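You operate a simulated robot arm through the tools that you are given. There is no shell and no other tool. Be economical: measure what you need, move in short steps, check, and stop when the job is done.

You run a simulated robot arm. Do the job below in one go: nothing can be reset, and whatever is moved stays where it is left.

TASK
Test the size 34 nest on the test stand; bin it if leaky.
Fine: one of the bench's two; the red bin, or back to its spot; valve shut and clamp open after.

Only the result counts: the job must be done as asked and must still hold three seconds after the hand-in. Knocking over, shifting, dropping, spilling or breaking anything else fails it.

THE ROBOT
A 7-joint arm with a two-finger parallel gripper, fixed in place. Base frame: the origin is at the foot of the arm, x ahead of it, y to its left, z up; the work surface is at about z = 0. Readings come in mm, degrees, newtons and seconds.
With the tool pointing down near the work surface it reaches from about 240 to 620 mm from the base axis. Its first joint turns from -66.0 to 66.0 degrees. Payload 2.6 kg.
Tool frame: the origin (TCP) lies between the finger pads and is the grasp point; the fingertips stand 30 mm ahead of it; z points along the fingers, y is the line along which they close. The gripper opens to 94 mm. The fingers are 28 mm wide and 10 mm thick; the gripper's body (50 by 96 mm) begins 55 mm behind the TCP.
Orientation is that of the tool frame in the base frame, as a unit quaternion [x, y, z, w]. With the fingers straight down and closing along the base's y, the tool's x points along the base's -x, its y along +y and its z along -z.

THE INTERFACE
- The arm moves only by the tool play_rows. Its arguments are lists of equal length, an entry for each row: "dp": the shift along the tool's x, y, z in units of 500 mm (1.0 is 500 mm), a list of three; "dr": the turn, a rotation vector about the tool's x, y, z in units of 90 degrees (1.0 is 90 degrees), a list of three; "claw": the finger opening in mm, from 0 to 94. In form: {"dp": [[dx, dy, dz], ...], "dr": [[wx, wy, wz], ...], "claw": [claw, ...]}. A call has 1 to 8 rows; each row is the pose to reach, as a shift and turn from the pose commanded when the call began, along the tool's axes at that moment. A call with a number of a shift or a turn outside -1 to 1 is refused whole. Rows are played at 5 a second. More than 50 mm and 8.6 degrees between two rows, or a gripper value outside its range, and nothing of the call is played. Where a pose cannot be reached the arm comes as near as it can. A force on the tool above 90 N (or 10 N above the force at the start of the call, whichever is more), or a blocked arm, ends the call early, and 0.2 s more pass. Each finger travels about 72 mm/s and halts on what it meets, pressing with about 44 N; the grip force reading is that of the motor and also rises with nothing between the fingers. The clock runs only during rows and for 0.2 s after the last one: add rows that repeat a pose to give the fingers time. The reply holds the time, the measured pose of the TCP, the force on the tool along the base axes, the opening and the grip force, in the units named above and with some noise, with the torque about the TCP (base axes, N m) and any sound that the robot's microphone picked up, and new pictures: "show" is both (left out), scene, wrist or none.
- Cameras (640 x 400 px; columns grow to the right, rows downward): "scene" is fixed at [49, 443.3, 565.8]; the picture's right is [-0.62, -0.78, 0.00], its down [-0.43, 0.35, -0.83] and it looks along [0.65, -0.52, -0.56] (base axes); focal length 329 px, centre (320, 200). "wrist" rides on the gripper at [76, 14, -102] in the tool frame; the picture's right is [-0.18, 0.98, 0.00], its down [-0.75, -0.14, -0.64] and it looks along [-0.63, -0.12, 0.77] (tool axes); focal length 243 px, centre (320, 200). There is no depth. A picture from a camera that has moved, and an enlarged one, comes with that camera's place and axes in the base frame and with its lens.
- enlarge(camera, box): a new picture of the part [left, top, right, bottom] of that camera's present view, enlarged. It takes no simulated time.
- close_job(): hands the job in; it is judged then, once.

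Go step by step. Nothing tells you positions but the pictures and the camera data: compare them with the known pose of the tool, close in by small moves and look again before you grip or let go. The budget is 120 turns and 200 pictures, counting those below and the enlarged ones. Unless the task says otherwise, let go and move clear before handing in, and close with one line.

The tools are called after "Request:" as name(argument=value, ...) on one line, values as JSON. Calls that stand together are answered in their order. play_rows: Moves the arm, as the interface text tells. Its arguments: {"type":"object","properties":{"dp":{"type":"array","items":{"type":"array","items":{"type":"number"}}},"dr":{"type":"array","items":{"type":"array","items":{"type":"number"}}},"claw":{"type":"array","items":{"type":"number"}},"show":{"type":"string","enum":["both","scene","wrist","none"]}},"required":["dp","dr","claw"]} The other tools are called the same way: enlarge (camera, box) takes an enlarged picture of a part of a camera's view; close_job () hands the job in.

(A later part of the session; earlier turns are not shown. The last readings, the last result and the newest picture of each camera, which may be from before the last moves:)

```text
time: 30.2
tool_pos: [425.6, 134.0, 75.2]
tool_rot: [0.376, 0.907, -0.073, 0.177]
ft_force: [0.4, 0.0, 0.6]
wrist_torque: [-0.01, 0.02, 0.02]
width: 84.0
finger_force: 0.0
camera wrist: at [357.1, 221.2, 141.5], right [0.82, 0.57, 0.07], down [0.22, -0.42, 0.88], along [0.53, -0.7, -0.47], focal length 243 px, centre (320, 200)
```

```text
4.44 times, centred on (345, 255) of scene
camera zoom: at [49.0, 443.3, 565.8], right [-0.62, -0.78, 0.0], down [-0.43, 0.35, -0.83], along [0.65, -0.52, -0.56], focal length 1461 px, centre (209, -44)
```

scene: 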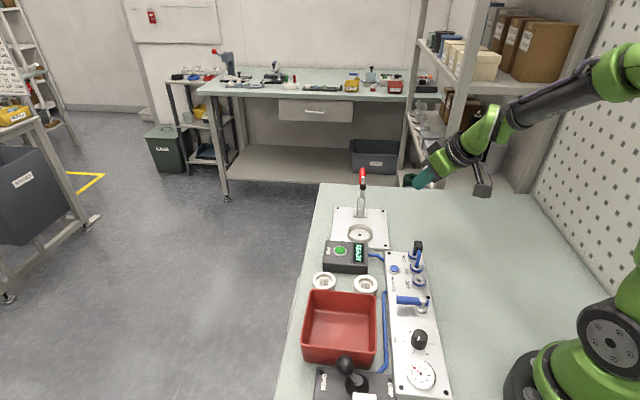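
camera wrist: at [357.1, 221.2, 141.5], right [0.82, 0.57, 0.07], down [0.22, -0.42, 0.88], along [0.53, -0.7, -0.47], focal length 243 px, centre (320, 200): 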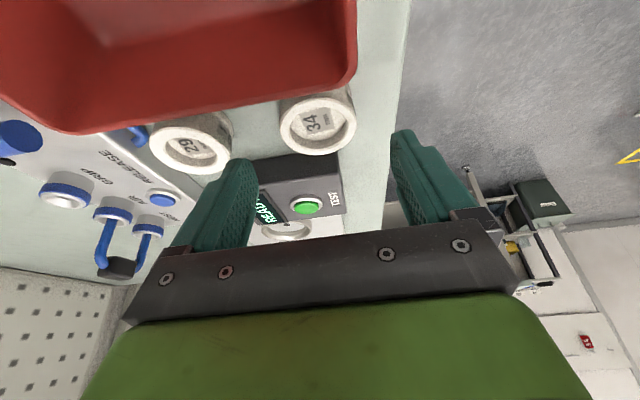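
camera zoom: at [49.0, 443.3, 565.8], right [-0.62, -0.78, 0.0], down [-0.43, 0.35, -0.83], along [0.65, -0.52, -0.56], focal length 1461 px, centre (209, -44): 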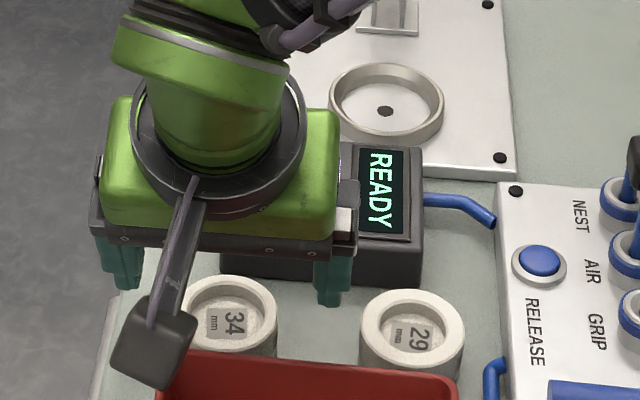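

I'll descend straight down to z≈38 and close on the nest.

Request:
play_rows(dp=[[0.01, 0, 0.025], [0.02, 0, 0.05], [0.0277, 0, 0.0686], [0.0277, 0, 0.0686]], dr=[[0, 0, 0], [0, 0, 0], [0, 0, 0], [0, 0, 0]], claw=[84, 84, 84, 84], show="none")

Request:
enlarge(camera="wrist", box=[200, 60, 440, 240])

```text
time: 31.2
tool_pos: [423.2, 132.6, 40.0]
tool_rot: [0.376, 0.907, -0.073, 0.176]
ft_force: [0.6, -0.4, 0.8]
wrist_torque: [0.01, -0.02, 0.0]
width: 83.9
finger_force: 0.1
```

```text
2.22 times, centred on (320, 150) of wrist
camera zoom: at [357.0, 220.3, 105.3], right [0.82, 0.57, 0.07], down [0.22, -0.42, 0.88], along [0.53, -0.7, -0.47], focal length 539 px, centre (320, 311)
```

zoom: 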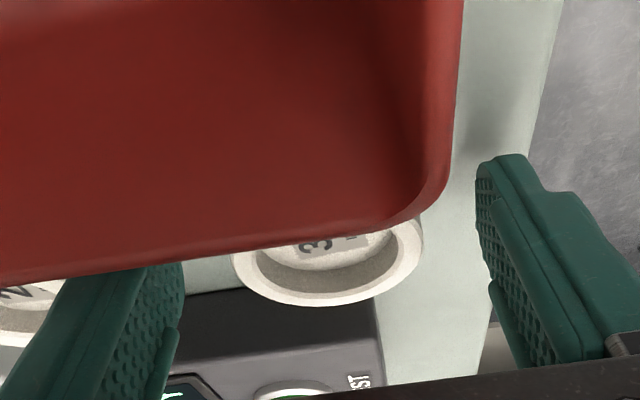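

The nest is centred between the fingers. Closing.

Request:
play_rows(dp=[[0, 0, 0], [0, 0, 0], [0, 0, 0], [0, 0, 0], [0, 0, 0], [-0.0015, 0, -0.0037], [-0.0045, 0, -0.011], [-0.0075, 0, -0.0185]], dr=[[0, 0, 0], [0, 0, 0], [0, 0, 0], [0, 0, 0], [0, 0, 0], [0, 0, 0], [0, 0, 0], [0, 0, 0]], claw=[70, 56, 44, 35, 35, 35, 35, 35], show="wrist")

Request:
enlarge(camera="scene", box=[285, 220, 405, 300])

```text
time: 33.0
tool_pos: [424.3, 133.6, 47.3]
tool_rot: [0.375, 0.907, -0.074, 0.177]
ft_force: [0.4, 0.0, -0.6]
wrist_torque: [0.0, -0.02, 0.0]
width: 48.7
finger_force: 44.0
camera wrist: at [357.1, 220.8, 114.9], right [0.82, 0.57, 0.07], down [0.22, -0.42, 0.88], along [0.53, -0.7, -0.48], focal length 243 px, centre (320, 200)
```

wrist: 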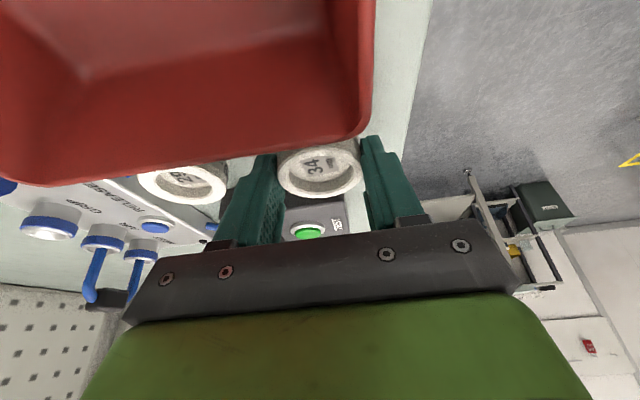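

```text
5.00 times, centred on (345, 260) of scene
camera zoom: at [49.1, 443.3, 565.8], right [-0.62, -0.78, 0.0], down [-0.43, 0.35, -0.83], along [0.65, -0.52, -0.56], focal length 1644 px, centre (195, -100)
```

zoom: 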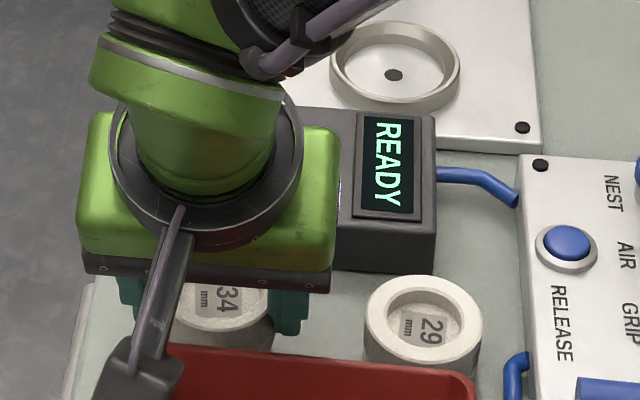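

Holding. Now a slow lift of 60 mm.

Request:
play_rows(dp=[[-0.0056, 0, -0.0139], [-0.0112, 0, -0.0278], [-0.0169, 0, -0.0417], [-0.0225, 0, -0.0556], [-0.0281, 0, -0.0695], [-0.0337, 0, -0.0834], [-0.0393, 0, -0.0973], [-0.045, 0, -0.111]], dr=[[0, 0, 0], [0, 0, 0], [0, 0, 0], [0, 0, 0], [0, 0, 0], [0, 0, 0], [0, 0, 0], [0, 0, 0]], claw=[35, 35, 35, 35, 35, 35, 35, 35], show="wrist")

```text
time: 34.8
tool_pos: [424.7, 133.0, 106.6]
tool_rot: [0.376, 0.907, -0.073, 0.177]
ft_force: [0.1, 0.3, -0.8]
wrist_torque: [-0.04, 0.03, 0.02]
width: 48.8
finger_force: 43.7
camera wrist: at [356.9, 220.8, 174.7], right [0.82, 0.57, 0.07], down [0.22, -0.42, 0.88], along [0.53, -0.7, -0.47], focal length 243 px, centre (320, 200)
```

wrist: 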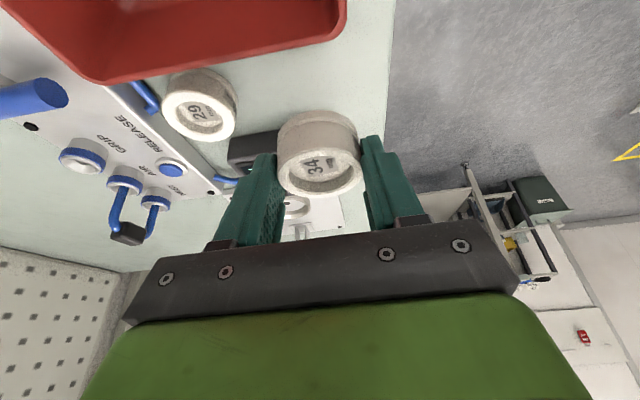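

Moving over to the seat with the lean kept, staying high.

Request:
play_rows(dp=[[-0.025, -0.011, 0.0101], [-0.07, -0.031, 0.0283], [-0.125, -0.0554, 0.0505], [-0.18, -0.0798, 0.0727], [-0.235, -0.1042, 0.0949], [-0.285, -0.1264, 0.1151], [-0.32, -0.1419, 0.1293], [-0.3391, -0.1504, 0.137]], dr=[[0, 0, 0], [0, 0, 0], [0, 0, 0], [0, 0, 0], [0, 0, 0], [0, 0, 0], [0, 0, 0], [0, 0, 0]], claw=[35, 35, 35, 35, 35, 35, 35, 35], show="wrist")

Request:
enlarge(camera="scene", box=[315, 150, 415, 250])

```text
time: 36.6
tool_pos: [500.0, -48.4, 106.8]
tool_rot: [0.376, 0.907, -0.073, 0.175]
ft_force: [-1.4, -0.4, 0.0]
wrist_torque: [-0.03, -0.04, -0.01]
width: 48.7
finger_force: 43.8
camera wrist: at [432.6, 38.6, 173.2], right [0.82, 0.57, 0.07], down [0.23, -0.42, 0.88], along [0.53, -0.7, -0.48], focal length 243 px, centre (320, 200)
```

wrist: 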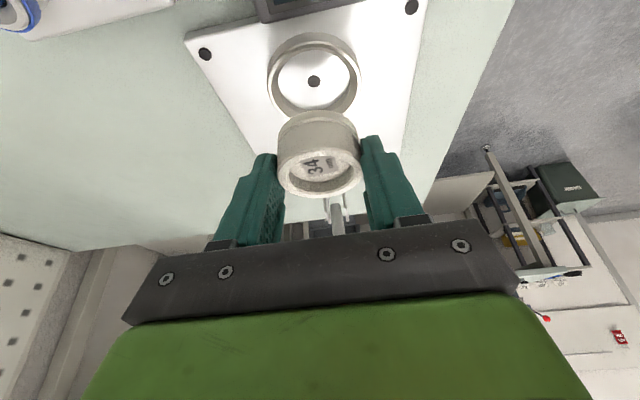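

```text
4.00 times, centred on (365, 200) of scene
camera zoom: at [49.1, 443.3, 565.8], right [-0.62, -0.78, 0.0], down [-0.43, 0.35, -0.83], along [0.65, -0.52, -0.56], focal length 1315 px, centre (140, 200)
```

zoom: 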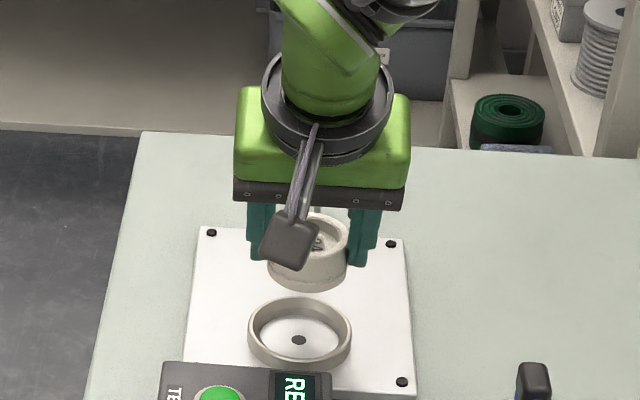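

Clear of the clamp. Lowering to just above the ring to check alignment.

Request:
play_rows(dp=[[0.007, 0, 0.0175], [0.014, 0, 0.035], [0.0215, 0, 0.053], [0.0285, 0, 0.0705]], dr=[[0, 0, 0], [0, 0, 0], [0, 0, 0], [0, 0, 0]], claw=[35, 35, 35, 35], show="none")

Request:
enlarge(camera="scene", box=[325, 195, 405, 255])

Request:
enlarge(camera="wrist", box=[220, 50, 420, 230])

```text
time: 37.6
tool_pos: [500.4, -48.7, 68.7]
tool_rot: [0.374, 0.907, -0.073, 0.177]
ft_force: [-0.1, 0.2, -1.0]
wrist_torque: [0.0, 0.02, 0.0]
width: 48.5
finger_force: 43.9
```

```text
6.67 times, centred on (365, 225) of scene
camera zoom: at [49.1, 443.3, 565.8], right [-0.62, -0.78, 0.0], down [-0.43, 0.35, -0.83], along [0.65, -0.52, -0.56], focal length 2191 px, centre (20, 33)
```

zoom: 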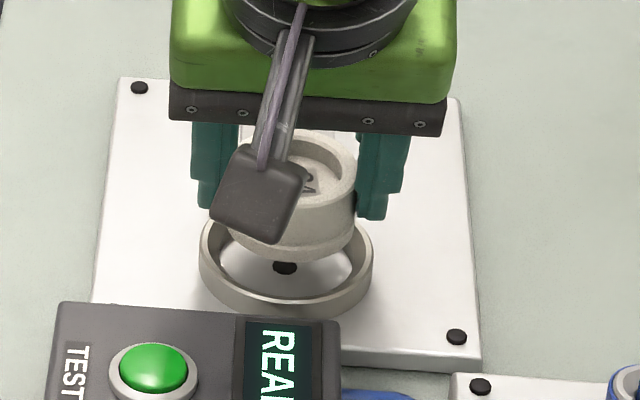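

```text
2.22 times, centred on (320, 140) of wrist
camera zoom: at [434.5, 37.6, 135.9], right [0.82, 0.57, 0.07], down [0.22, -0.42, 0.88], along [0.53, -0.7, -0.47], focal length 539 px, centre (320, 333)
```

zoom: 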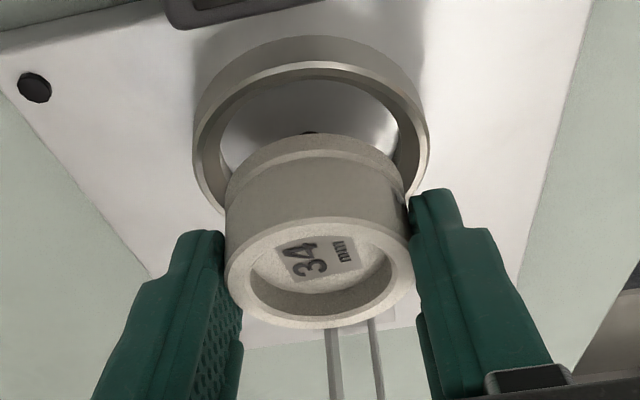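

Alignment looks within a couple of mm. I'll lower to just touch the ring height and check again.

Request:
play_rows(dp=[[0.003, 0, 0.0074], [0.006, 0, 0.0148], [0.009, 0, 0.0222], [0.009, 0, 0.0222]], dr=[[0, 0, 0], [0, 0, 0], [0, 0, 0], [0, 0, 0]], claw=[35, 35, 35, 35], show="none")

Request:
enlarge(camera="scene", box=[335, 205, 395, 250])

Request:
enlarge(camera="wrist", box=[240, 60, 400, 210])

```text
time: 38.6
tool_pos: [501.0, -50.3, 56.8]
tool_rot: [0.376, 0.907, -0.074, 0.176]
ft_force: [-0.1, 0.7, 0.3]
wrist_torque: [0.01, 0.02, 0.0]
width: 48.5
finger_force: 43.8
```

```text
8.89 times, centred on (365, 228) of scene
camera zoom: at [49.1, 443.3, 565.8], right [-0.62, -0.78, 0.0], down [-0.43, 0.35, -0.83], along [0.65, -0.52, -0.56], focal length 2922 px, centre (-80, -44)
```

zoom: 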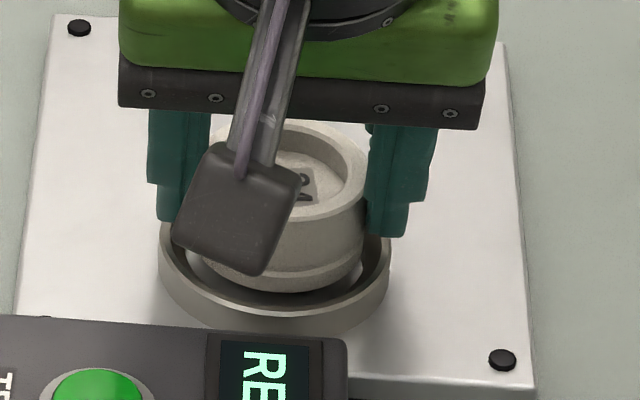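

```text
2.67 times, centred on (320, 135) of wrist
camera zoom: at [434.3, 37.4, 124.1], right [0.82, 0.57, 0.07], down [0.22, -0.42, 0.88], along [0.53, -0.7, -0.48], focal length 647 px, centre (320, 373)
```

zoom: 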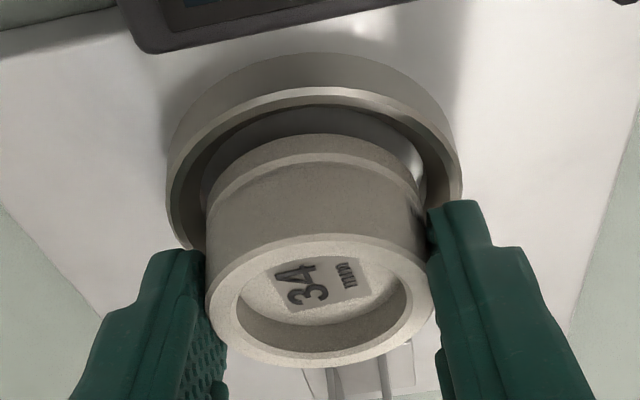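

Nest is slightly toward the clamp. I'll shift 2 mm back and lower gently by about 8 mm, watching the force.

Request:
play_rows(dp=[[0.0037, 0, -0.0015], [0.0052, 0, 0.0022], [0.0067, 0, 0.0059], [0.0082, 0, 0.0096], [0.0097, 0, 0.0133], [0.0097, 0, 0.0133]], dr=[[0, 0, 0], [0, 0, 0], [0, 0, 0], [0, 0, 0], [0, 0, 0], [0, 0, 0]], claw=[35, 35, 35, 35, 35, 35], show="none")

Request:
enlarge(camera="scene", box=[335, 205, 395, 250])

Request:
enlarge(camera="wrist", box=[240, 60, 400, 210])

```text
time: 40.0
tool_pos: [499.4, -48.2, 52.7]
tool_rot: [0.379, 0.905, -0.072, 0.177]
ft_force: [-38.4, 8.0, 66.2]
wrist_torque: [-0.65, 2.3, -0.39]
width: 48.5
finger_force: 43.6
```

```text
8.89 times, centred on (365, 228) of scene
camera zoom: at [48.7, 443.4, 565.8], right [-0.62, -0.78, 0.0], down [-0.43, 0.35, -0.83], along [0.65, -0.52, -0.55], focal length 2922 px, centre (-80, -44)
```

zoom: 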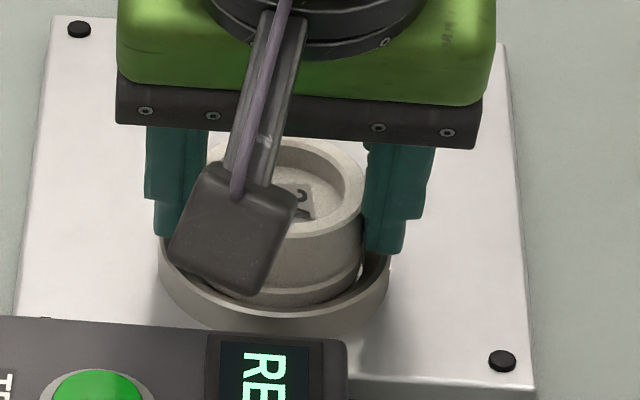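

```text
2.67 times, centred on (320, 135) of wrist
camera zoom: at [433.3, 39.2, 119.9], right [0.82, 0.57, 0.07], down [0.22, -0.43, 0.88], along [0.53, -0.7, -0.47], focal length 647 px, centre (320, 373)
```

zoom: 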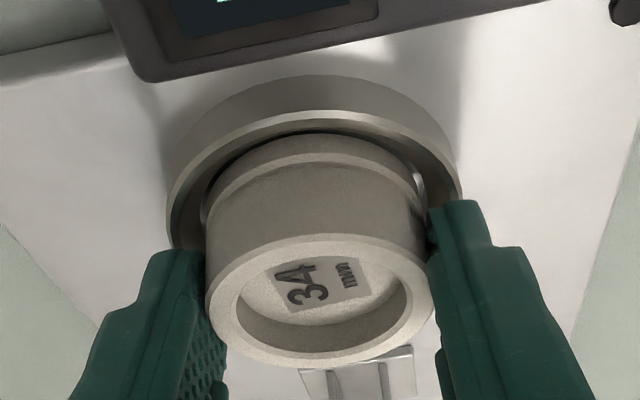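

The fingertips are resting on the ring's rim (force line passes through the tip corner), with the nest's base already inside the ring. I'll raise slightly, then open slowly so the nest settles the last few mm.

Request:
play_rows(dp=[[-0.0037, 0, -0.0092], [-0.0037, 0, -0.0092], [-0.0037, 0, -0.0092], [-0.0037, 0, -0.0092], [-0.0037, 0, -0.0092], [-0.0037, 0, -0.0092], [-0.0037, 0, -0.0092], [-0.0037, 0, -0.0092]], dr=[[0, 0, 0], [0, 0, 0], [0, 0, 0], [0, 0, 0], [0, 0, 0], [0, 0, 0], [0, 0, 0], [0, 0, 0]], claw=[40, 46, 50, 54, 60, 68, 76, 80], show="wrist")

Request:
enlarge(camera="scene", box=[335, 205, 395, 250])

Request:
enlarge(camera="wrist", box=[240, 60, 400, 210])

```text
time: 41.8
tool_pos: [500.8, -47.8, 53.8]
tool_rot: [0.376, 0.907, -0.073, 0.177]
ft_force: [-0.3, 0.6, -0.2]
wrist_torque: [0.01, -0.02, 0.0]
width: 80.2
finger_force: 0.1
camera wrist: at [432.6, 39.5, 121.3], right [0.82, 0.57, 0.07], down [0.22, -0.42, 0.88], along [0.53, -0.7, -0.48], focal length 243 px, centre (320, 200)
```

wrist: 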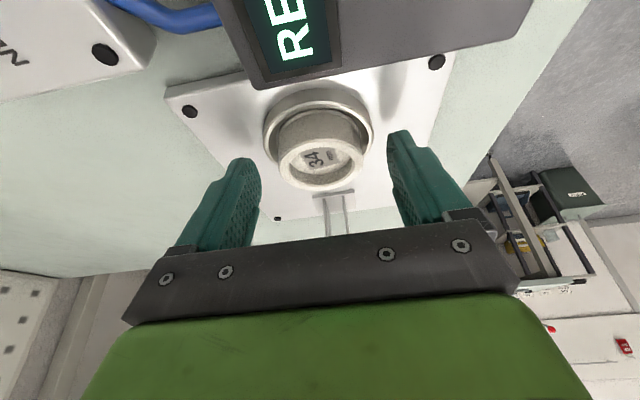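

```text
8.89 times, centred on (365, 228) of scene
camera zoom: at [49.0, 443.3, 565.8], right [-0.62, -0.78, 0.0], down [-0.43, 0.35, -0.83], along [0.65, -0.52, -0.56], focal length 2922 px, centre (-80, -44)
```

zoom: 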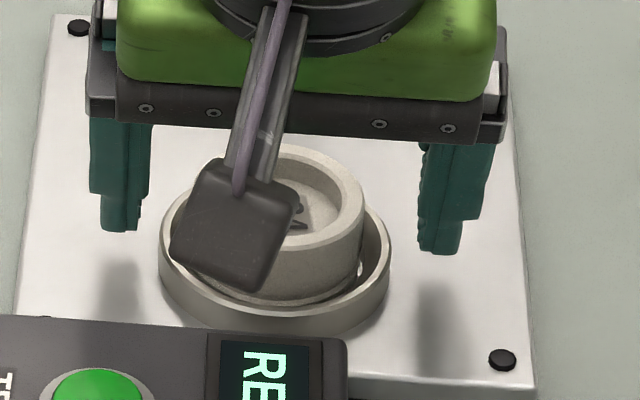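

```text
2.67 times, centred on (320, 135) of wrist
camera zoom: at [432.6, 39.5, 121.3], right [0.82, 0.57, 0.07], down [0.22, -0.42, 0.88], along [0.53, -0.7, -0.48], focal length 647 px, centre (320, 373)
```

zoom: 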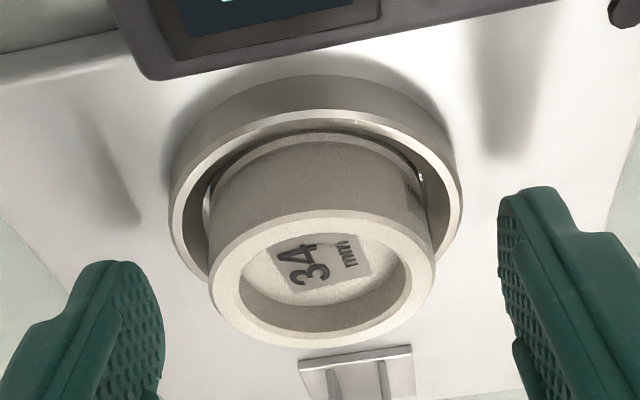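

The nest has dropped inside the ring. I'll retreat along the tool axis and look from above.

Request:
play_rows(dp=[[0, 0, -0.04], [0, 0, -0.1], [0, 0, -0.18], [0, 0, -0.26], [0, 0, -0.3]], dr=[[0, 0, 0], [0, 0, 0], [0, 0, 0], [0, 0, 0], [0, 0, 0]], claw=[84, 84, 84, 84, 84], show="none")

Request:
enlarge(camera="scene", box=[325, 150, 405, 250])

Request:
enlarge(camera="wrist", box=[220, 0, 420, 220])

```text
time: 43.0
tool_pos: [458.9, -8.6, 192.5]
tool_rot: [0.376, 0.907, -0.072, 0.176]
ft_force: [-0.6, 0.3, 0.7]
wrist_torque: [0.01, 0.0, 0.0]
width: 84.0
finger_force: 0.0
```

```text
4.00 times, centred on (365, 200) of scene
camera zoom: at [49.1, 443.3, 565.8], right [-0.62, -0.78, 0.0], down [-0.43, 0.35, -0.83], along [0.65, -0.52, -0.56], focal length 1315 px, centre (140, 200)
```

zoom: 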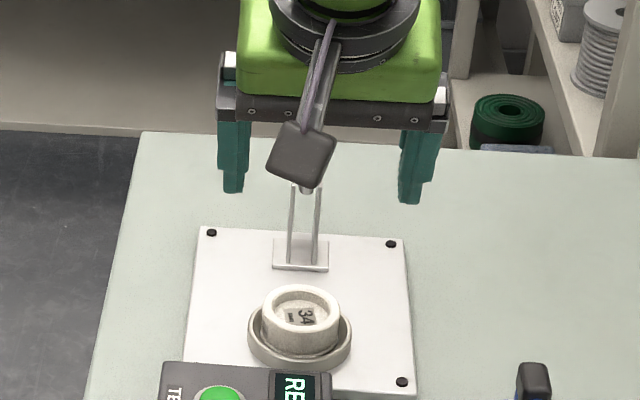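

```text
1.82 times, centred on (320, 110) of wrist
camera zoom: at [391.0, 78.7, 260.0], right [0.82, 0.57, 0.07], down [0.23, -0.42, 0.88], along [0.53, -0.7, -0.48], focal length 441 px, centre (320, 364)
```

zoom: 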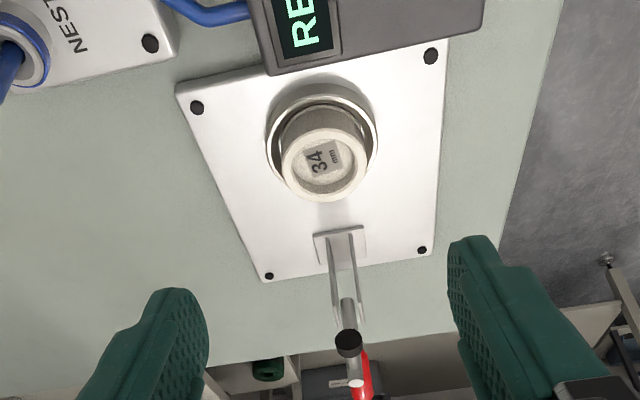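

The nest stands upright in the seat. Next, the clamp handle: I'll move above it at about e1 543 with a smaller lean and narrower opening.

Request:
play_rows(dp=[[-0.02, 0, -0.02], [-0.08, 0, 0.0], [-0.14, 0, 0.02], [-0.2, 0, 0.04], [-0.26, 0, 0.06], [-0.32, 0.001, 0.08], [-0.38, 0.001, 0.095], [-0.4164, 0.0012, 0.1036]], dr=[[0, 0, 0], [0, 0.015, 0], [0, 0.03, 0], [0, 0.05, 0], [0, 0.07, 0], [0, 0.09, 0], [0, 0.1, 0], [0, 0.111, 0]], claw=[84, 80, 70, 60, 50, 44, 40, 40], show="both")

```text
time: 44.8
tool_pos: [604.4, -151.5, 220.7]
tool_rot: [0.38, 0.919, -0.041, 0.1]
ft_force: [-0.2, -0.7, 0.4]
wrist_torque: [0.0, 0.01, -0.01]
width: 39.9
finger_force: 0.0
out of reach, approached as far as the arm can: row 8
camera wrist: at [546.5, -72.4, 304.3], right [0.82, 0.57, 0.04], down [0.32, -0.52, 0.79], along [0.47, -0.64, -0.61], focal length 243 px, centre (320, 200)
```

scene: 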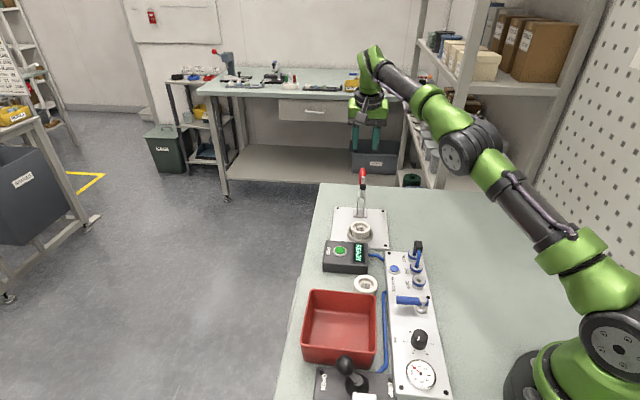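
wrist: 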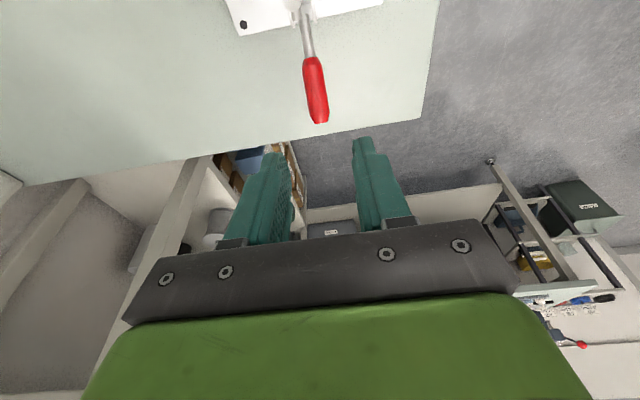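

The reach limit is just here, but the handle can be gripped at e1≈535. I'll lower so the handle lies between the fingers near the tips.

Request:
play_rows(dp=[[0.0196, 0, -0.0042], [0.029, 0, 0.04], [0.038, 0, 0.085], [0.048, 0, 0.13], [0.057, 0, 0.172], [0.0651, 0, 0.21], [0.0651, 0, 0.21]], dr=[[0, 0, 0], [0, 0, 0], [0, 0, 0], [0, 0, 0], [0, 0, 0], [0, 0, 0], [0, 0, 0]], claw=[40, 40, 40, 40, 40, 40, 40], show="both")

Request:
enlarge(camera="scene", box=[325, 140, 405, 240])

```text
time: 46.4
tool_pos: [596.5, -145.5, 110.0]
tool_rot: [0.381, 0.919, -0.04, 0.096]
ft_force: [-0.4, 0.5, -0.3]
wrist_torque: [0.04, -0.04, 0.02]
width: 39.8
finger_force: 0.1
camera wrist: at [538.6, -66.6, 194.3], right [0.82, 0.57, 0.04], down [0.33, -0.53, 0.78], along [0.47, -0.63, -0.62], focal length 243 px, centre (320, 200)
```

scene: 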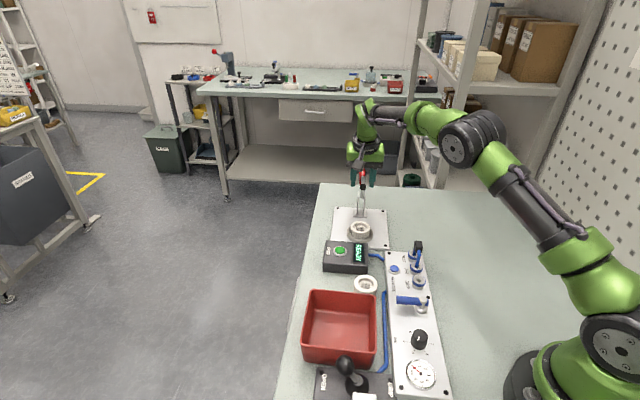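
wrist: 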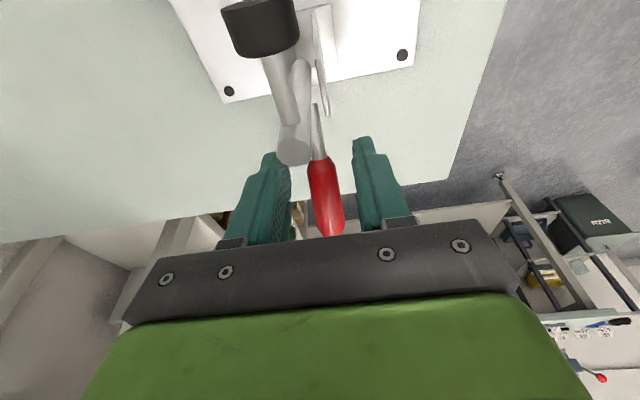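

```text
4.00 times, centred on (365, 190) of scene
camera zoom: at [49.0, 443.3, 565.8], right [-0.62, -0.78, 0.0], down [-0.43, 0.35, -0.83], along [0.65, -0.52, -0.56], focal length 1315 px, centre (140, 240)
```

zoom: 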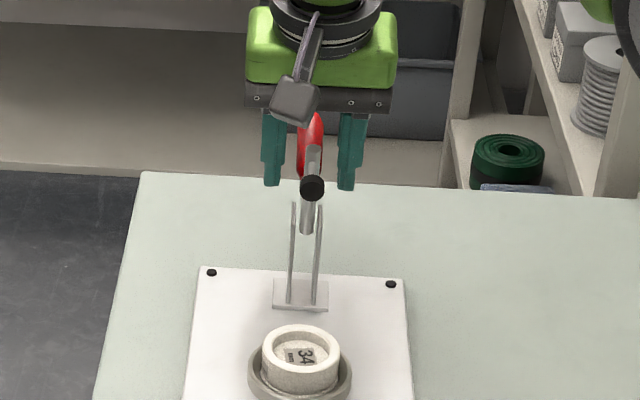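

The handle lies between the fingers. I'll nudge out a little along the handle and close on it.

Request:
play_rows(dp=[[-0.013, 0, 0.011], [-0.013, 0, 0.011], [-0.013, 0, 0.011], [-0.013, 0, 0.011], [-0.013, 0, 0.011], [-0.013, 0, 0.011]], dr=[[0, 0, 0], [0, 0, 0], [0, 0, 0], [0, 0, 0], [0, 0, 0], [0, 0, 0]], claw=[40, 40, 25, 10, 4, 4], show="wrist")

```text
time: 47.8
tool_pos: [601.9, -150.3, 106.2]
tool_rot: [0.381, 0.919, -0.041, 0.096]
ft_force: [3.3, -0.2, -3.0]
wrist_torque: [-0.13, -0.13, 0.05]
width: 17.3
finger_force: 45.5
camera wrist: at [544.2, -71.6, 190.9], right [0.82, 0.57, 0.04], down [0.33, -0.53, 0.78], along [0.47, -0.63, -0.62], focal length 243 px, centre (320, 200)
```

wrist: 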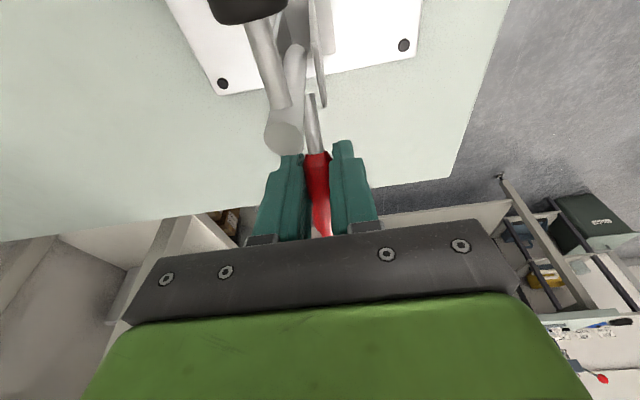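

The handle is gripped (17 mm). I'll start swinging it along its arc up to about 60°, watching the force.

Request:
play_rows(dp=[[0.003, 0, -0.011], [0.0066, 0, -0.0217], [0.012, 0, -0.032], [0.0176, 0, -0.0414], [0.0255, 0, -0.051], [0.0337, 0, -0.0597], [0.0337, 0, -0.0597]], dr=[[0, 0, 0], [0, 0, 0], [0, 0, 0], [0, 0, 0], [0, 0, 0], [0, 0, 0], [0, 0, 0]], claw=[4, 4, 4, 4, 4, 4, 4], show="both")

Request:
enlarge(camera="scene", box=[325, 140, 405, 240])

```text
time: 49.4
tool_pos: [586.1, -133.6, 133.0]
tool_rot: [0.38, 0.919, -0.04, 0.097]
ft_force: [14.1, -3.3, -18.1]
wrist_torque: [-0.56, -0.77, 0.14]
width: 17.3
finger_force: 44.6
camera wrist: at [528.3, -55.7, 217.5], right [0.82, 0.57, 0.04], down [0.33, -0.53, 0.78], along [0.47, -0.63, -0.62], focal length 243 px, centre (320, 200)
```

scene: 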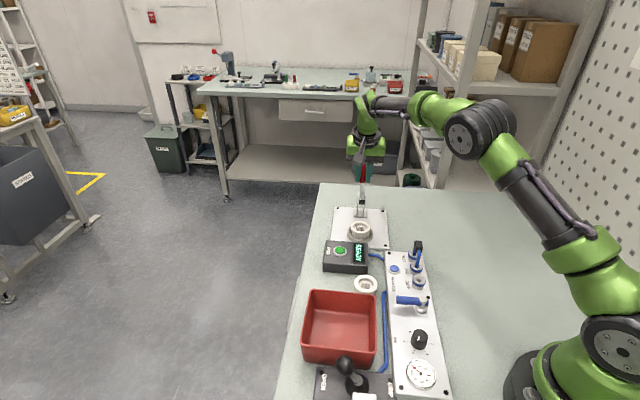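
wrist: 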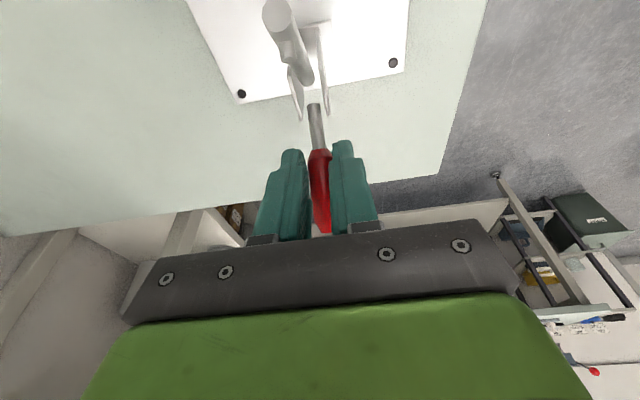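

```text
4.00 times, centred on (365, 190) of scene
camera zoom: at [49.2, 443.3, 565.8], right [-0.62, -0.78, 0.0], down [-0.43, 0.35, -0.83], along [0.65, -0.52, -0.56], focal length 1315 px, centre (140, 240)
```

zoom: 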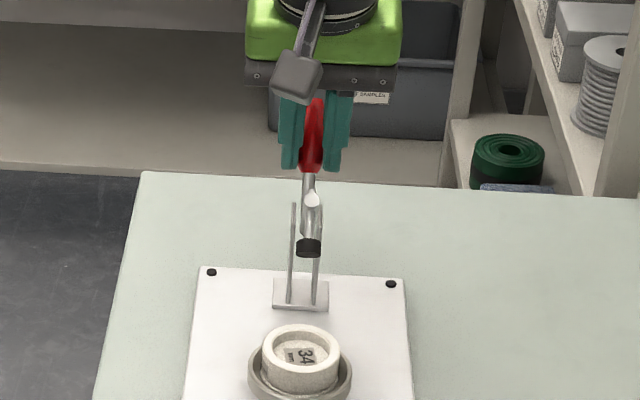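

The clamp arm is swinging down. I'll continue to about 85–90°.

Request:
play_rows(dp=[[0.008, 0, -0.006], [0.0155, 0, -0.011], [0.0232, 0, -0.016], [0.032, 0, -0.02], [0.041, 0, -0.023], [0.0498, 0, -0.0253], [0.0498, 0, -0.0253]], dr=[[0, 0, 0], [0, 0, 0], [0, 0, 0], [0, 0, 0], [0, 0, 0], [0, 0, 0], [0, 0, 0]], claw=[4, 4, 4, 4, 4, 4, 4], show="wrist")

Request:
enlarge(camera="scene", box=[325, 140, 405, 240])

```text
time: 51.0
tool_pos: [567.1, -115.5, 141.3]
tool_rot: [0.38, 0.919, -0.039, 0.095]
ft_force: [-0.8, -0.3, 0.5]
wrist_torque: [-0.01, 0.01, -0.05]
width: 4.1
finger_force: 0.1
camera wrist: at [508.8, -36.4, 226.1], right [0.82, 0.57, 0.04], down [0.33, -0.53, 0.78], along [0.46, -0.63, -0.62], focal length 243 px, centre (320, 200)
```

wrist: 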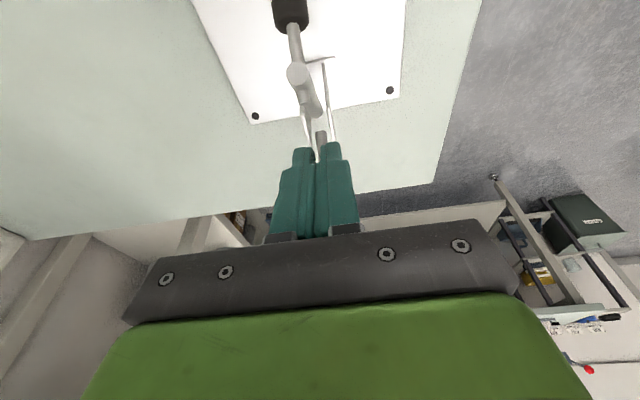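

```text
4.00 times, centred on (365, 190) of scene
camera zoom: at [49.0, 443.3, 565.8], right [-0.62, -0.78, 0.0], down [-0.43, 0.35, -0.83], along [0.65, -0.52, -0.56], focal length 1315 px, centre (140, 240)
```

zoom: 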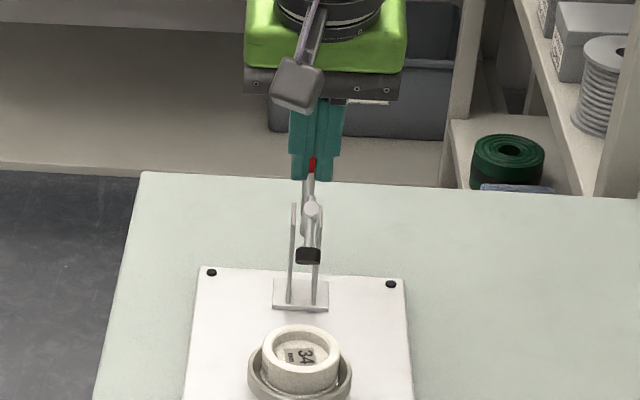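

The fingers slipped past the handle, but the clamp arm stayed where it was, about 37° down. Now it's easier to press the arm itself: I'll rise, lean the tool 30° and come down on the arm's back near its end.

Request:
play_rows(dp=[[-0.01, 0, -0.047], [-0.02, 0, -0.095], [-0.025, 0, -0.117], [0.0, 0, -0.125], [0.03, 0, -0.13], [0.0546, 0, -0.1344], [0.0546, 0, -0.1344]], dr=[[0, 0, 0], [0, 0, 0], [0, -0.04, 0], [0, -0.1, 0], [0, -0.15, 0], [0, -0.2, 0], [0, -0.2, 0]], claw=[0, 0, 0, 0, 0, 0, 0], show="wrist")

Request:
enlarge(camera="scene", box=[325, 140, 405, 240])

```text
time: 52.6
tool_pos: [538.8, -85.2, 200.1]
tool_rot: [0.369, 0.892, -0.099, 0.239]
ft_force: [0.3, 0.1, 0.1]
wrist_torque: [0.0, -0.05, -0.01]
width: 0.1
finger_force: 33.5
camera wrist: at [465.1, 7.5, 251.4], right [0.81, 0.58, 0.09], down [0.13, -0.33, 0.93], along [0.57, -0.74, -0.35], focal length 243 px, centre (320, 200)
```

wrist: 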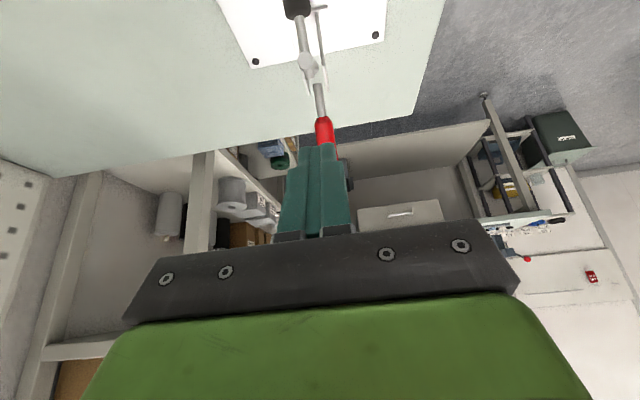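

```text
4.00 times, centred on (365, 190) of scene
camera zoom: at [49.0, 443.3, 565.8], right [-0.62, -0.78, 0.0], down [-0.43, 0.35, -0.83], along [0.65, -0.52, -0.56], focal length 1315 px, centre (140, 240)
```

zoom: 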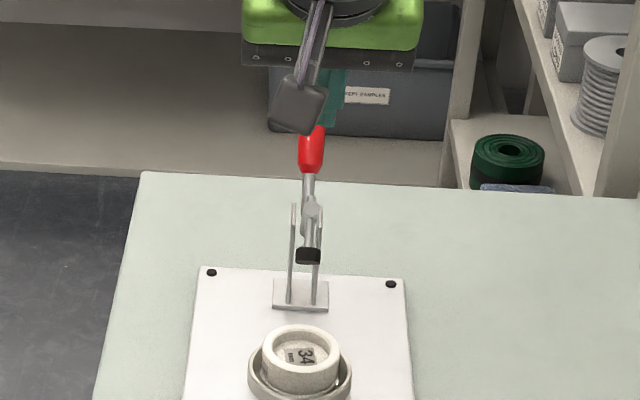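

The clamp arm end is at (e1 437, z 117). I'll descend to just above its back side.

Request:
play_rows(dp=[[0.012, 0, 0.0208], [0.025, 0, 0.0433], [0.035, 0, 0.0606], [0.041, 0, 0.071], [0.041, 0, 0.071]], dr=[[0, 0, 0], [0, 0, 0], [0, 0, 0], [0, 0, 0], [0, 0, 0]], claw=[0, 0, 0, 0, 0], show="wrist")

Request:
enlarge(camera="scene", box=[325, 140, 405, 240])

```text
time: 53.8
tool_pos: [538.7, -87.1, 159.4]
tool_rot: [0.37, 0.892, -0.099, 0.238]
ft_force: [-0.6, -0.5, -0.6]
wrist_torque: [-0.04, 0.02, -0.03]
width: 0.0
finger_force: 32.7
camera wrist: at [464.9, 6.3, 210.5], right [0.81, 0.58, 0.09], down [0.14, -0.33, 0.93], along [0.57, -0.74, -0.35], focal length 243 px, centre (320, 200)
```

wrist: 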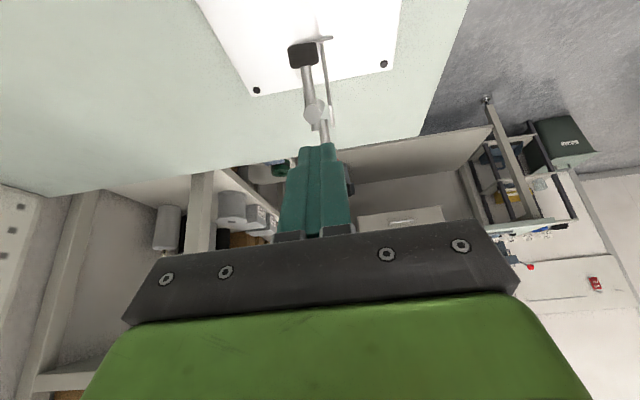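

```text
4.00 times, centred on (365, 190) of scene
camera zoom: at [49.1, 443.3, 565.8], right [-0.62, -0.78, 0.0], down [-0.43, 0.35, -0.83], along [0.65, -0.52, -0.56], focal length 1315 px, centre (140, 240)
```

zoom: 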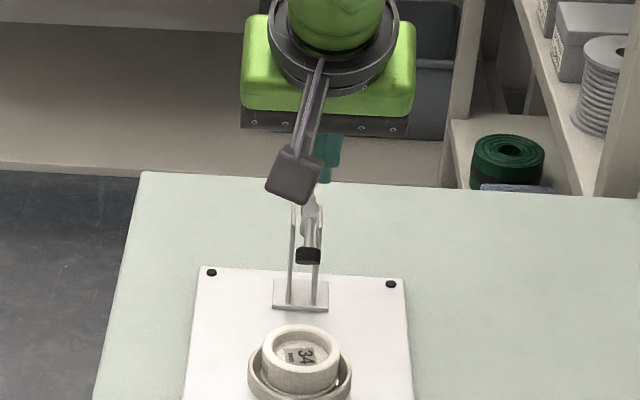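

Now I'll press along the arc, left and down, for the first 30°.

Request:
play_rows(dp=[[0.0093, 0, 0.002], [0.0186, 0, 0.0043], [0.0275, 0, 0.0077], [0.0365, 0, 0.0112], [0.045, 0, 0.0163], [0.053, 0, 0.0214], [0.053, 0, 0.0214]], dr=[[0, 0, 0], [0, 0, 0], [0, 0, 0], [0, 0, 0], [0, 0, 0], [0, 0, 0], [0, 0, 0]], claw=[0, 0, 0, 0, 0, 0, 0], show="wrist")

Request:
enlarge(camera="scene", box=[325, 140, 405, 240])

```text
time: 55.4
tool_pos: [527.0, -75.6, 137.8]
tool_rot: [0.37, 0.892, -0.099, 0.239]
ft_force: [-0.6, -0.7, 0.3]
wrist_torque: [0.0, -0.02, 0.02]
width: 0.0
finger_force: 33.3
camera wrist: at [453.1, 18.9, 188.2], right [0.81, 0.58, 0.09], down [0.13, -0.33, 0.93], along [0.57, -0.74, -0.35], focal length 243 px, centre (320, 200)
```

wrist: 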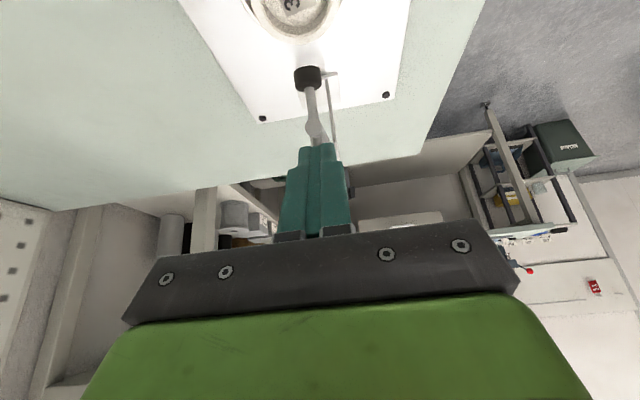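

```text
4.00 times, centred on (365, 190) of scene
camera zoom: at [49.0, 443.3, 565.8], right [-0.62, -0.78, 0.0], down [-0.43, 0.35, -0.83], along [0.65, -0.52, -0.56], focal length 1315 px, centre (140, 240)
```

zoom: 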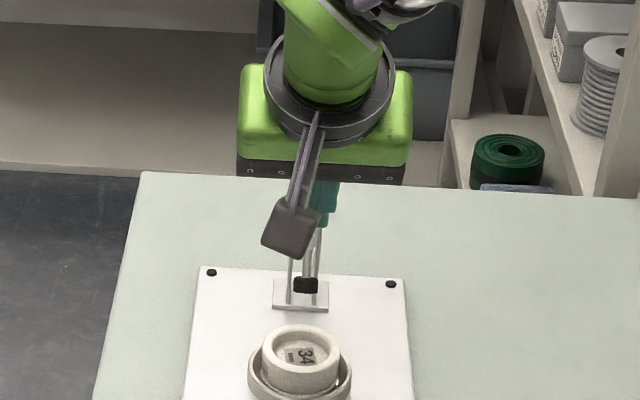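

The arm swings down easily. Continuing the press until the pad nears the nest.

Request:
play_rows(dp=[[0.0072, 0, 0.0064], [0.0143, 0, 0.0128], [0.02, 0, 0.02], [0.026, 0, 0.0278], [0.031, 0, 0.0365], [0.0352, 0, 0.0448], [0.0352, 0, 0.0448]], dr=[[0, 0, 0], [0, 0, 0], [0, 0, 0], [0, 0, 0], [0, 0, 0], [0, 0, 0], [0, 0, 0]], claw=[0, 0, 0, 0, 0, 0, 0], show="wrist")

Request:
enlarge(camera="scene", box=[325, 150, 405, 250])

```text
time: 57.0
tool_pos: [522.4, -70.3, 110.4]
tool_rot: [0.369, 0.893, -0.098, 0.239]
ft_force: [-5.3, 0.9, 7.0]
wrist_torque: [0.04, 0.11, 0.0]
width: 0.1
finger_force: 32.9
camera wrist: at [450.2, 22.7, 160.5], right [0.81, 0.58, 0.09], down [0.13, -0.33, 0.93], along [0.57, -0.74, -0.35], focal length 243 px, centre (320, 200)
```

wrist: 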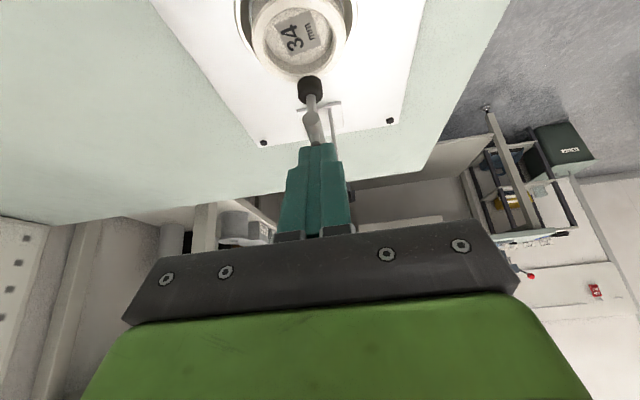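

```text
4.00 times, centred on (365, 200) of scene
camera zoom: at [49.0, 443.3, 565.8], right [-0.62, -0.78, 0.0], down [-0.43, 0.35, -0.83], along [0.65, -0.52, -0.56], focal length 1315 px, centre (140, 200)
```

zoom: 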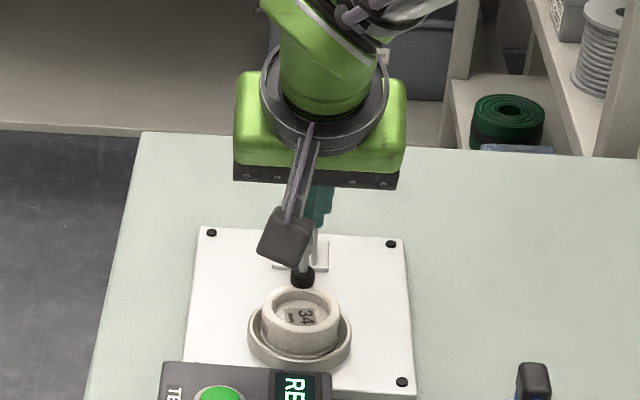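

The pad is just above the nest's rim. I'll keep pressing in small steps until resistance.

Request:
play_rows(dp=[[0.002, 0, 0.006], [0.004, 0, 0.012], [0.006, 0, 0.0182], [0.0068, 0, 0.0245], [0.0076, 0, 0.031], [0.0086, 0, 0.0372]], dr=[[0, 0, 0], [0, 0, 0], [0, 0, 0], [0, 0, 0], [0, 0, 0], [0, 0, 0]], claw=[0, 0, 0, 0, 0, 0], show="wrist")

Request:
enlarge(camera="scene", box=[335, 190, 395, 250])

```text
time: 57.7
tool_pos: [525.3, -71.7, 109.3]
tool_rot: [0.372, 0.891, -0.096, 0.243]
ft_force: [-7.4, 2.1, 10.5]
wrist_torque: [0.02, 0.21, 0.03]
width: 0.0
finger_force: 32.4
stopped in row 3: the force on the tool passed its limit at 97 N (the readings are from after the stop); the commanded pose is now the measured one
camera wrist: at [451.9, 22.0, 160.0], right [0.81, 0.58, 0.1], down [0.12, -0.34, 0.93], along [0.58, -0.74, -0.35], focal length 243 px, centre (320, 200)
```

wrist: 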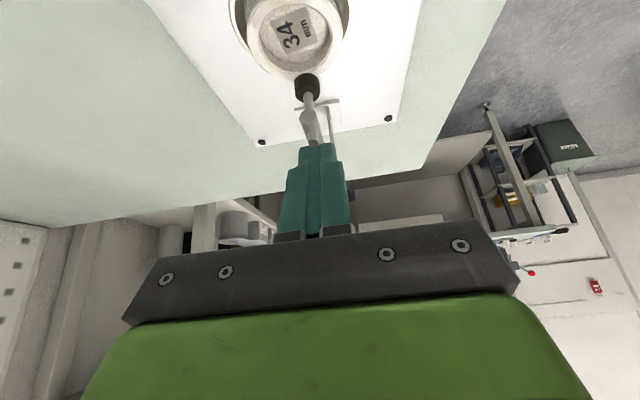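

```text
6.67 times, centred on (365, 220) of scene
camera zoom: at [49.0, 443.3, 565.8], right [-0.62, -0.78, 0.0], down [-0.43, 0.35, -0.83], along [0.65, -0.52, -0.56], focal length 2191 px, centre (20, 67)
```

zoom: 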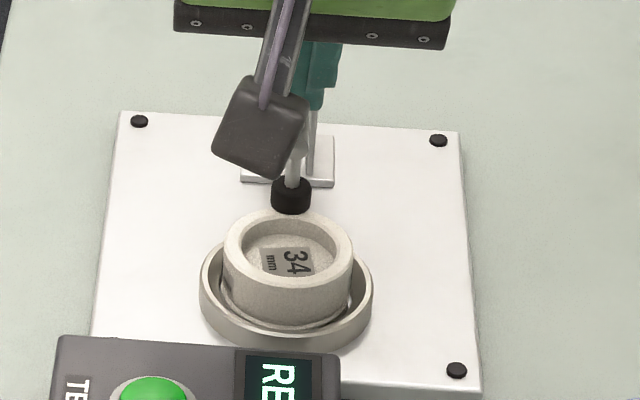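

Firm resistance (97 N): the pad is down on the nest rim. I'll retreat along the tool axis and check whether it stays closed.

Request:
play_rows(dp=[[0, 0, -0.03], [0, 0, -0.1], [0, 0, -0.18], [0, 0, -0.22]], dr=[[0, 0, 0], [0, 0, 0], [0, 0, 0], [0, 0, 0]], claw=[0, 0, 0, 0], show="wrist")

Request:
enlarge(camera="wrist", box=[220, 0, 420, 160])

Request:
enlarge(camera="scene", box=[335, 170, 395, 250])

```text
time: 58.7
tool_pos: [485.5, -33.7, 204.9]
tool_rot: [0.372, 0.891, -0.097, 0.242]
ft_force: [-0.5, 0.4, 0.1]
wrist_torque: [-0.02, 0.03, 0.03]
width: 0.0
finger_force: 32.9
camera wrist: at [412.2, 59.6, 255.8], right [0.81, 0.58, 0.1], down [0.13, -0.34, 0.93], along [0.57, -0.74, -0.35], focal length 243 px, centre (320, 200)
```

wrist: 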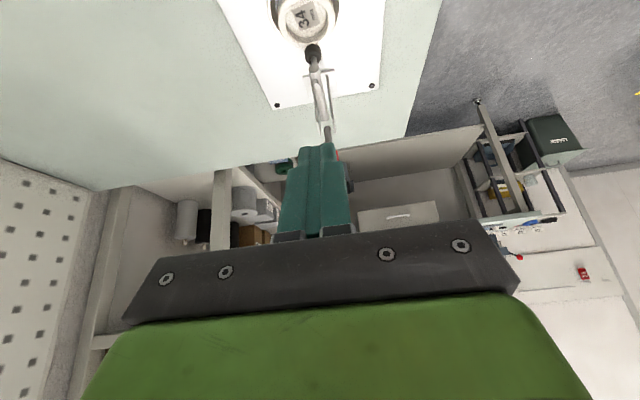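

```text
2.50 times, centred on (320, 80) of wrist
camera zoom: at [412.2, 59.6, 255.8], right [0.81, 0.58, 0.1], down [0.13, -0.34, 0.93], along [0.57, -0.74, -0.35], focal length 606 px, centre (320, 500)
```

zoom: 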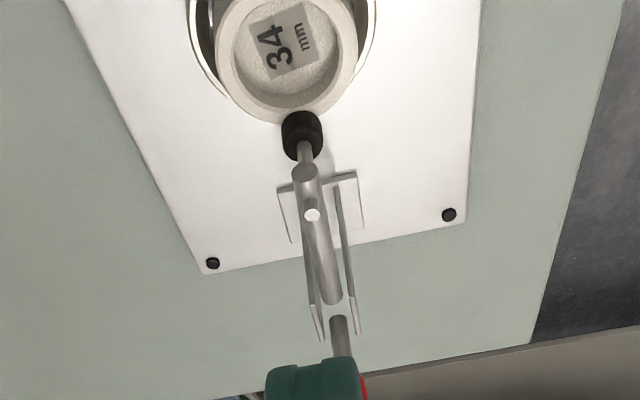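

```text
5.00 times, centred on (365, 210) of scene
camera zoom: at [49.1, 443.3, 565.8], right [-0.62, -0.78, 0.0], down [-0.43, 0.35, -0.83], along [0.65, -0.52, -0.56], focal length 1644 px, centre (95, 150)
```

zoom: 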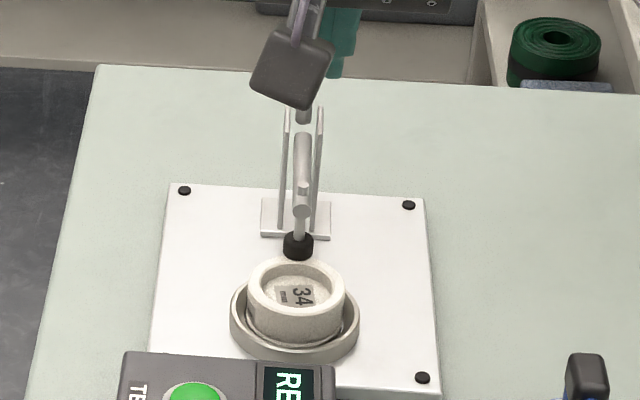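

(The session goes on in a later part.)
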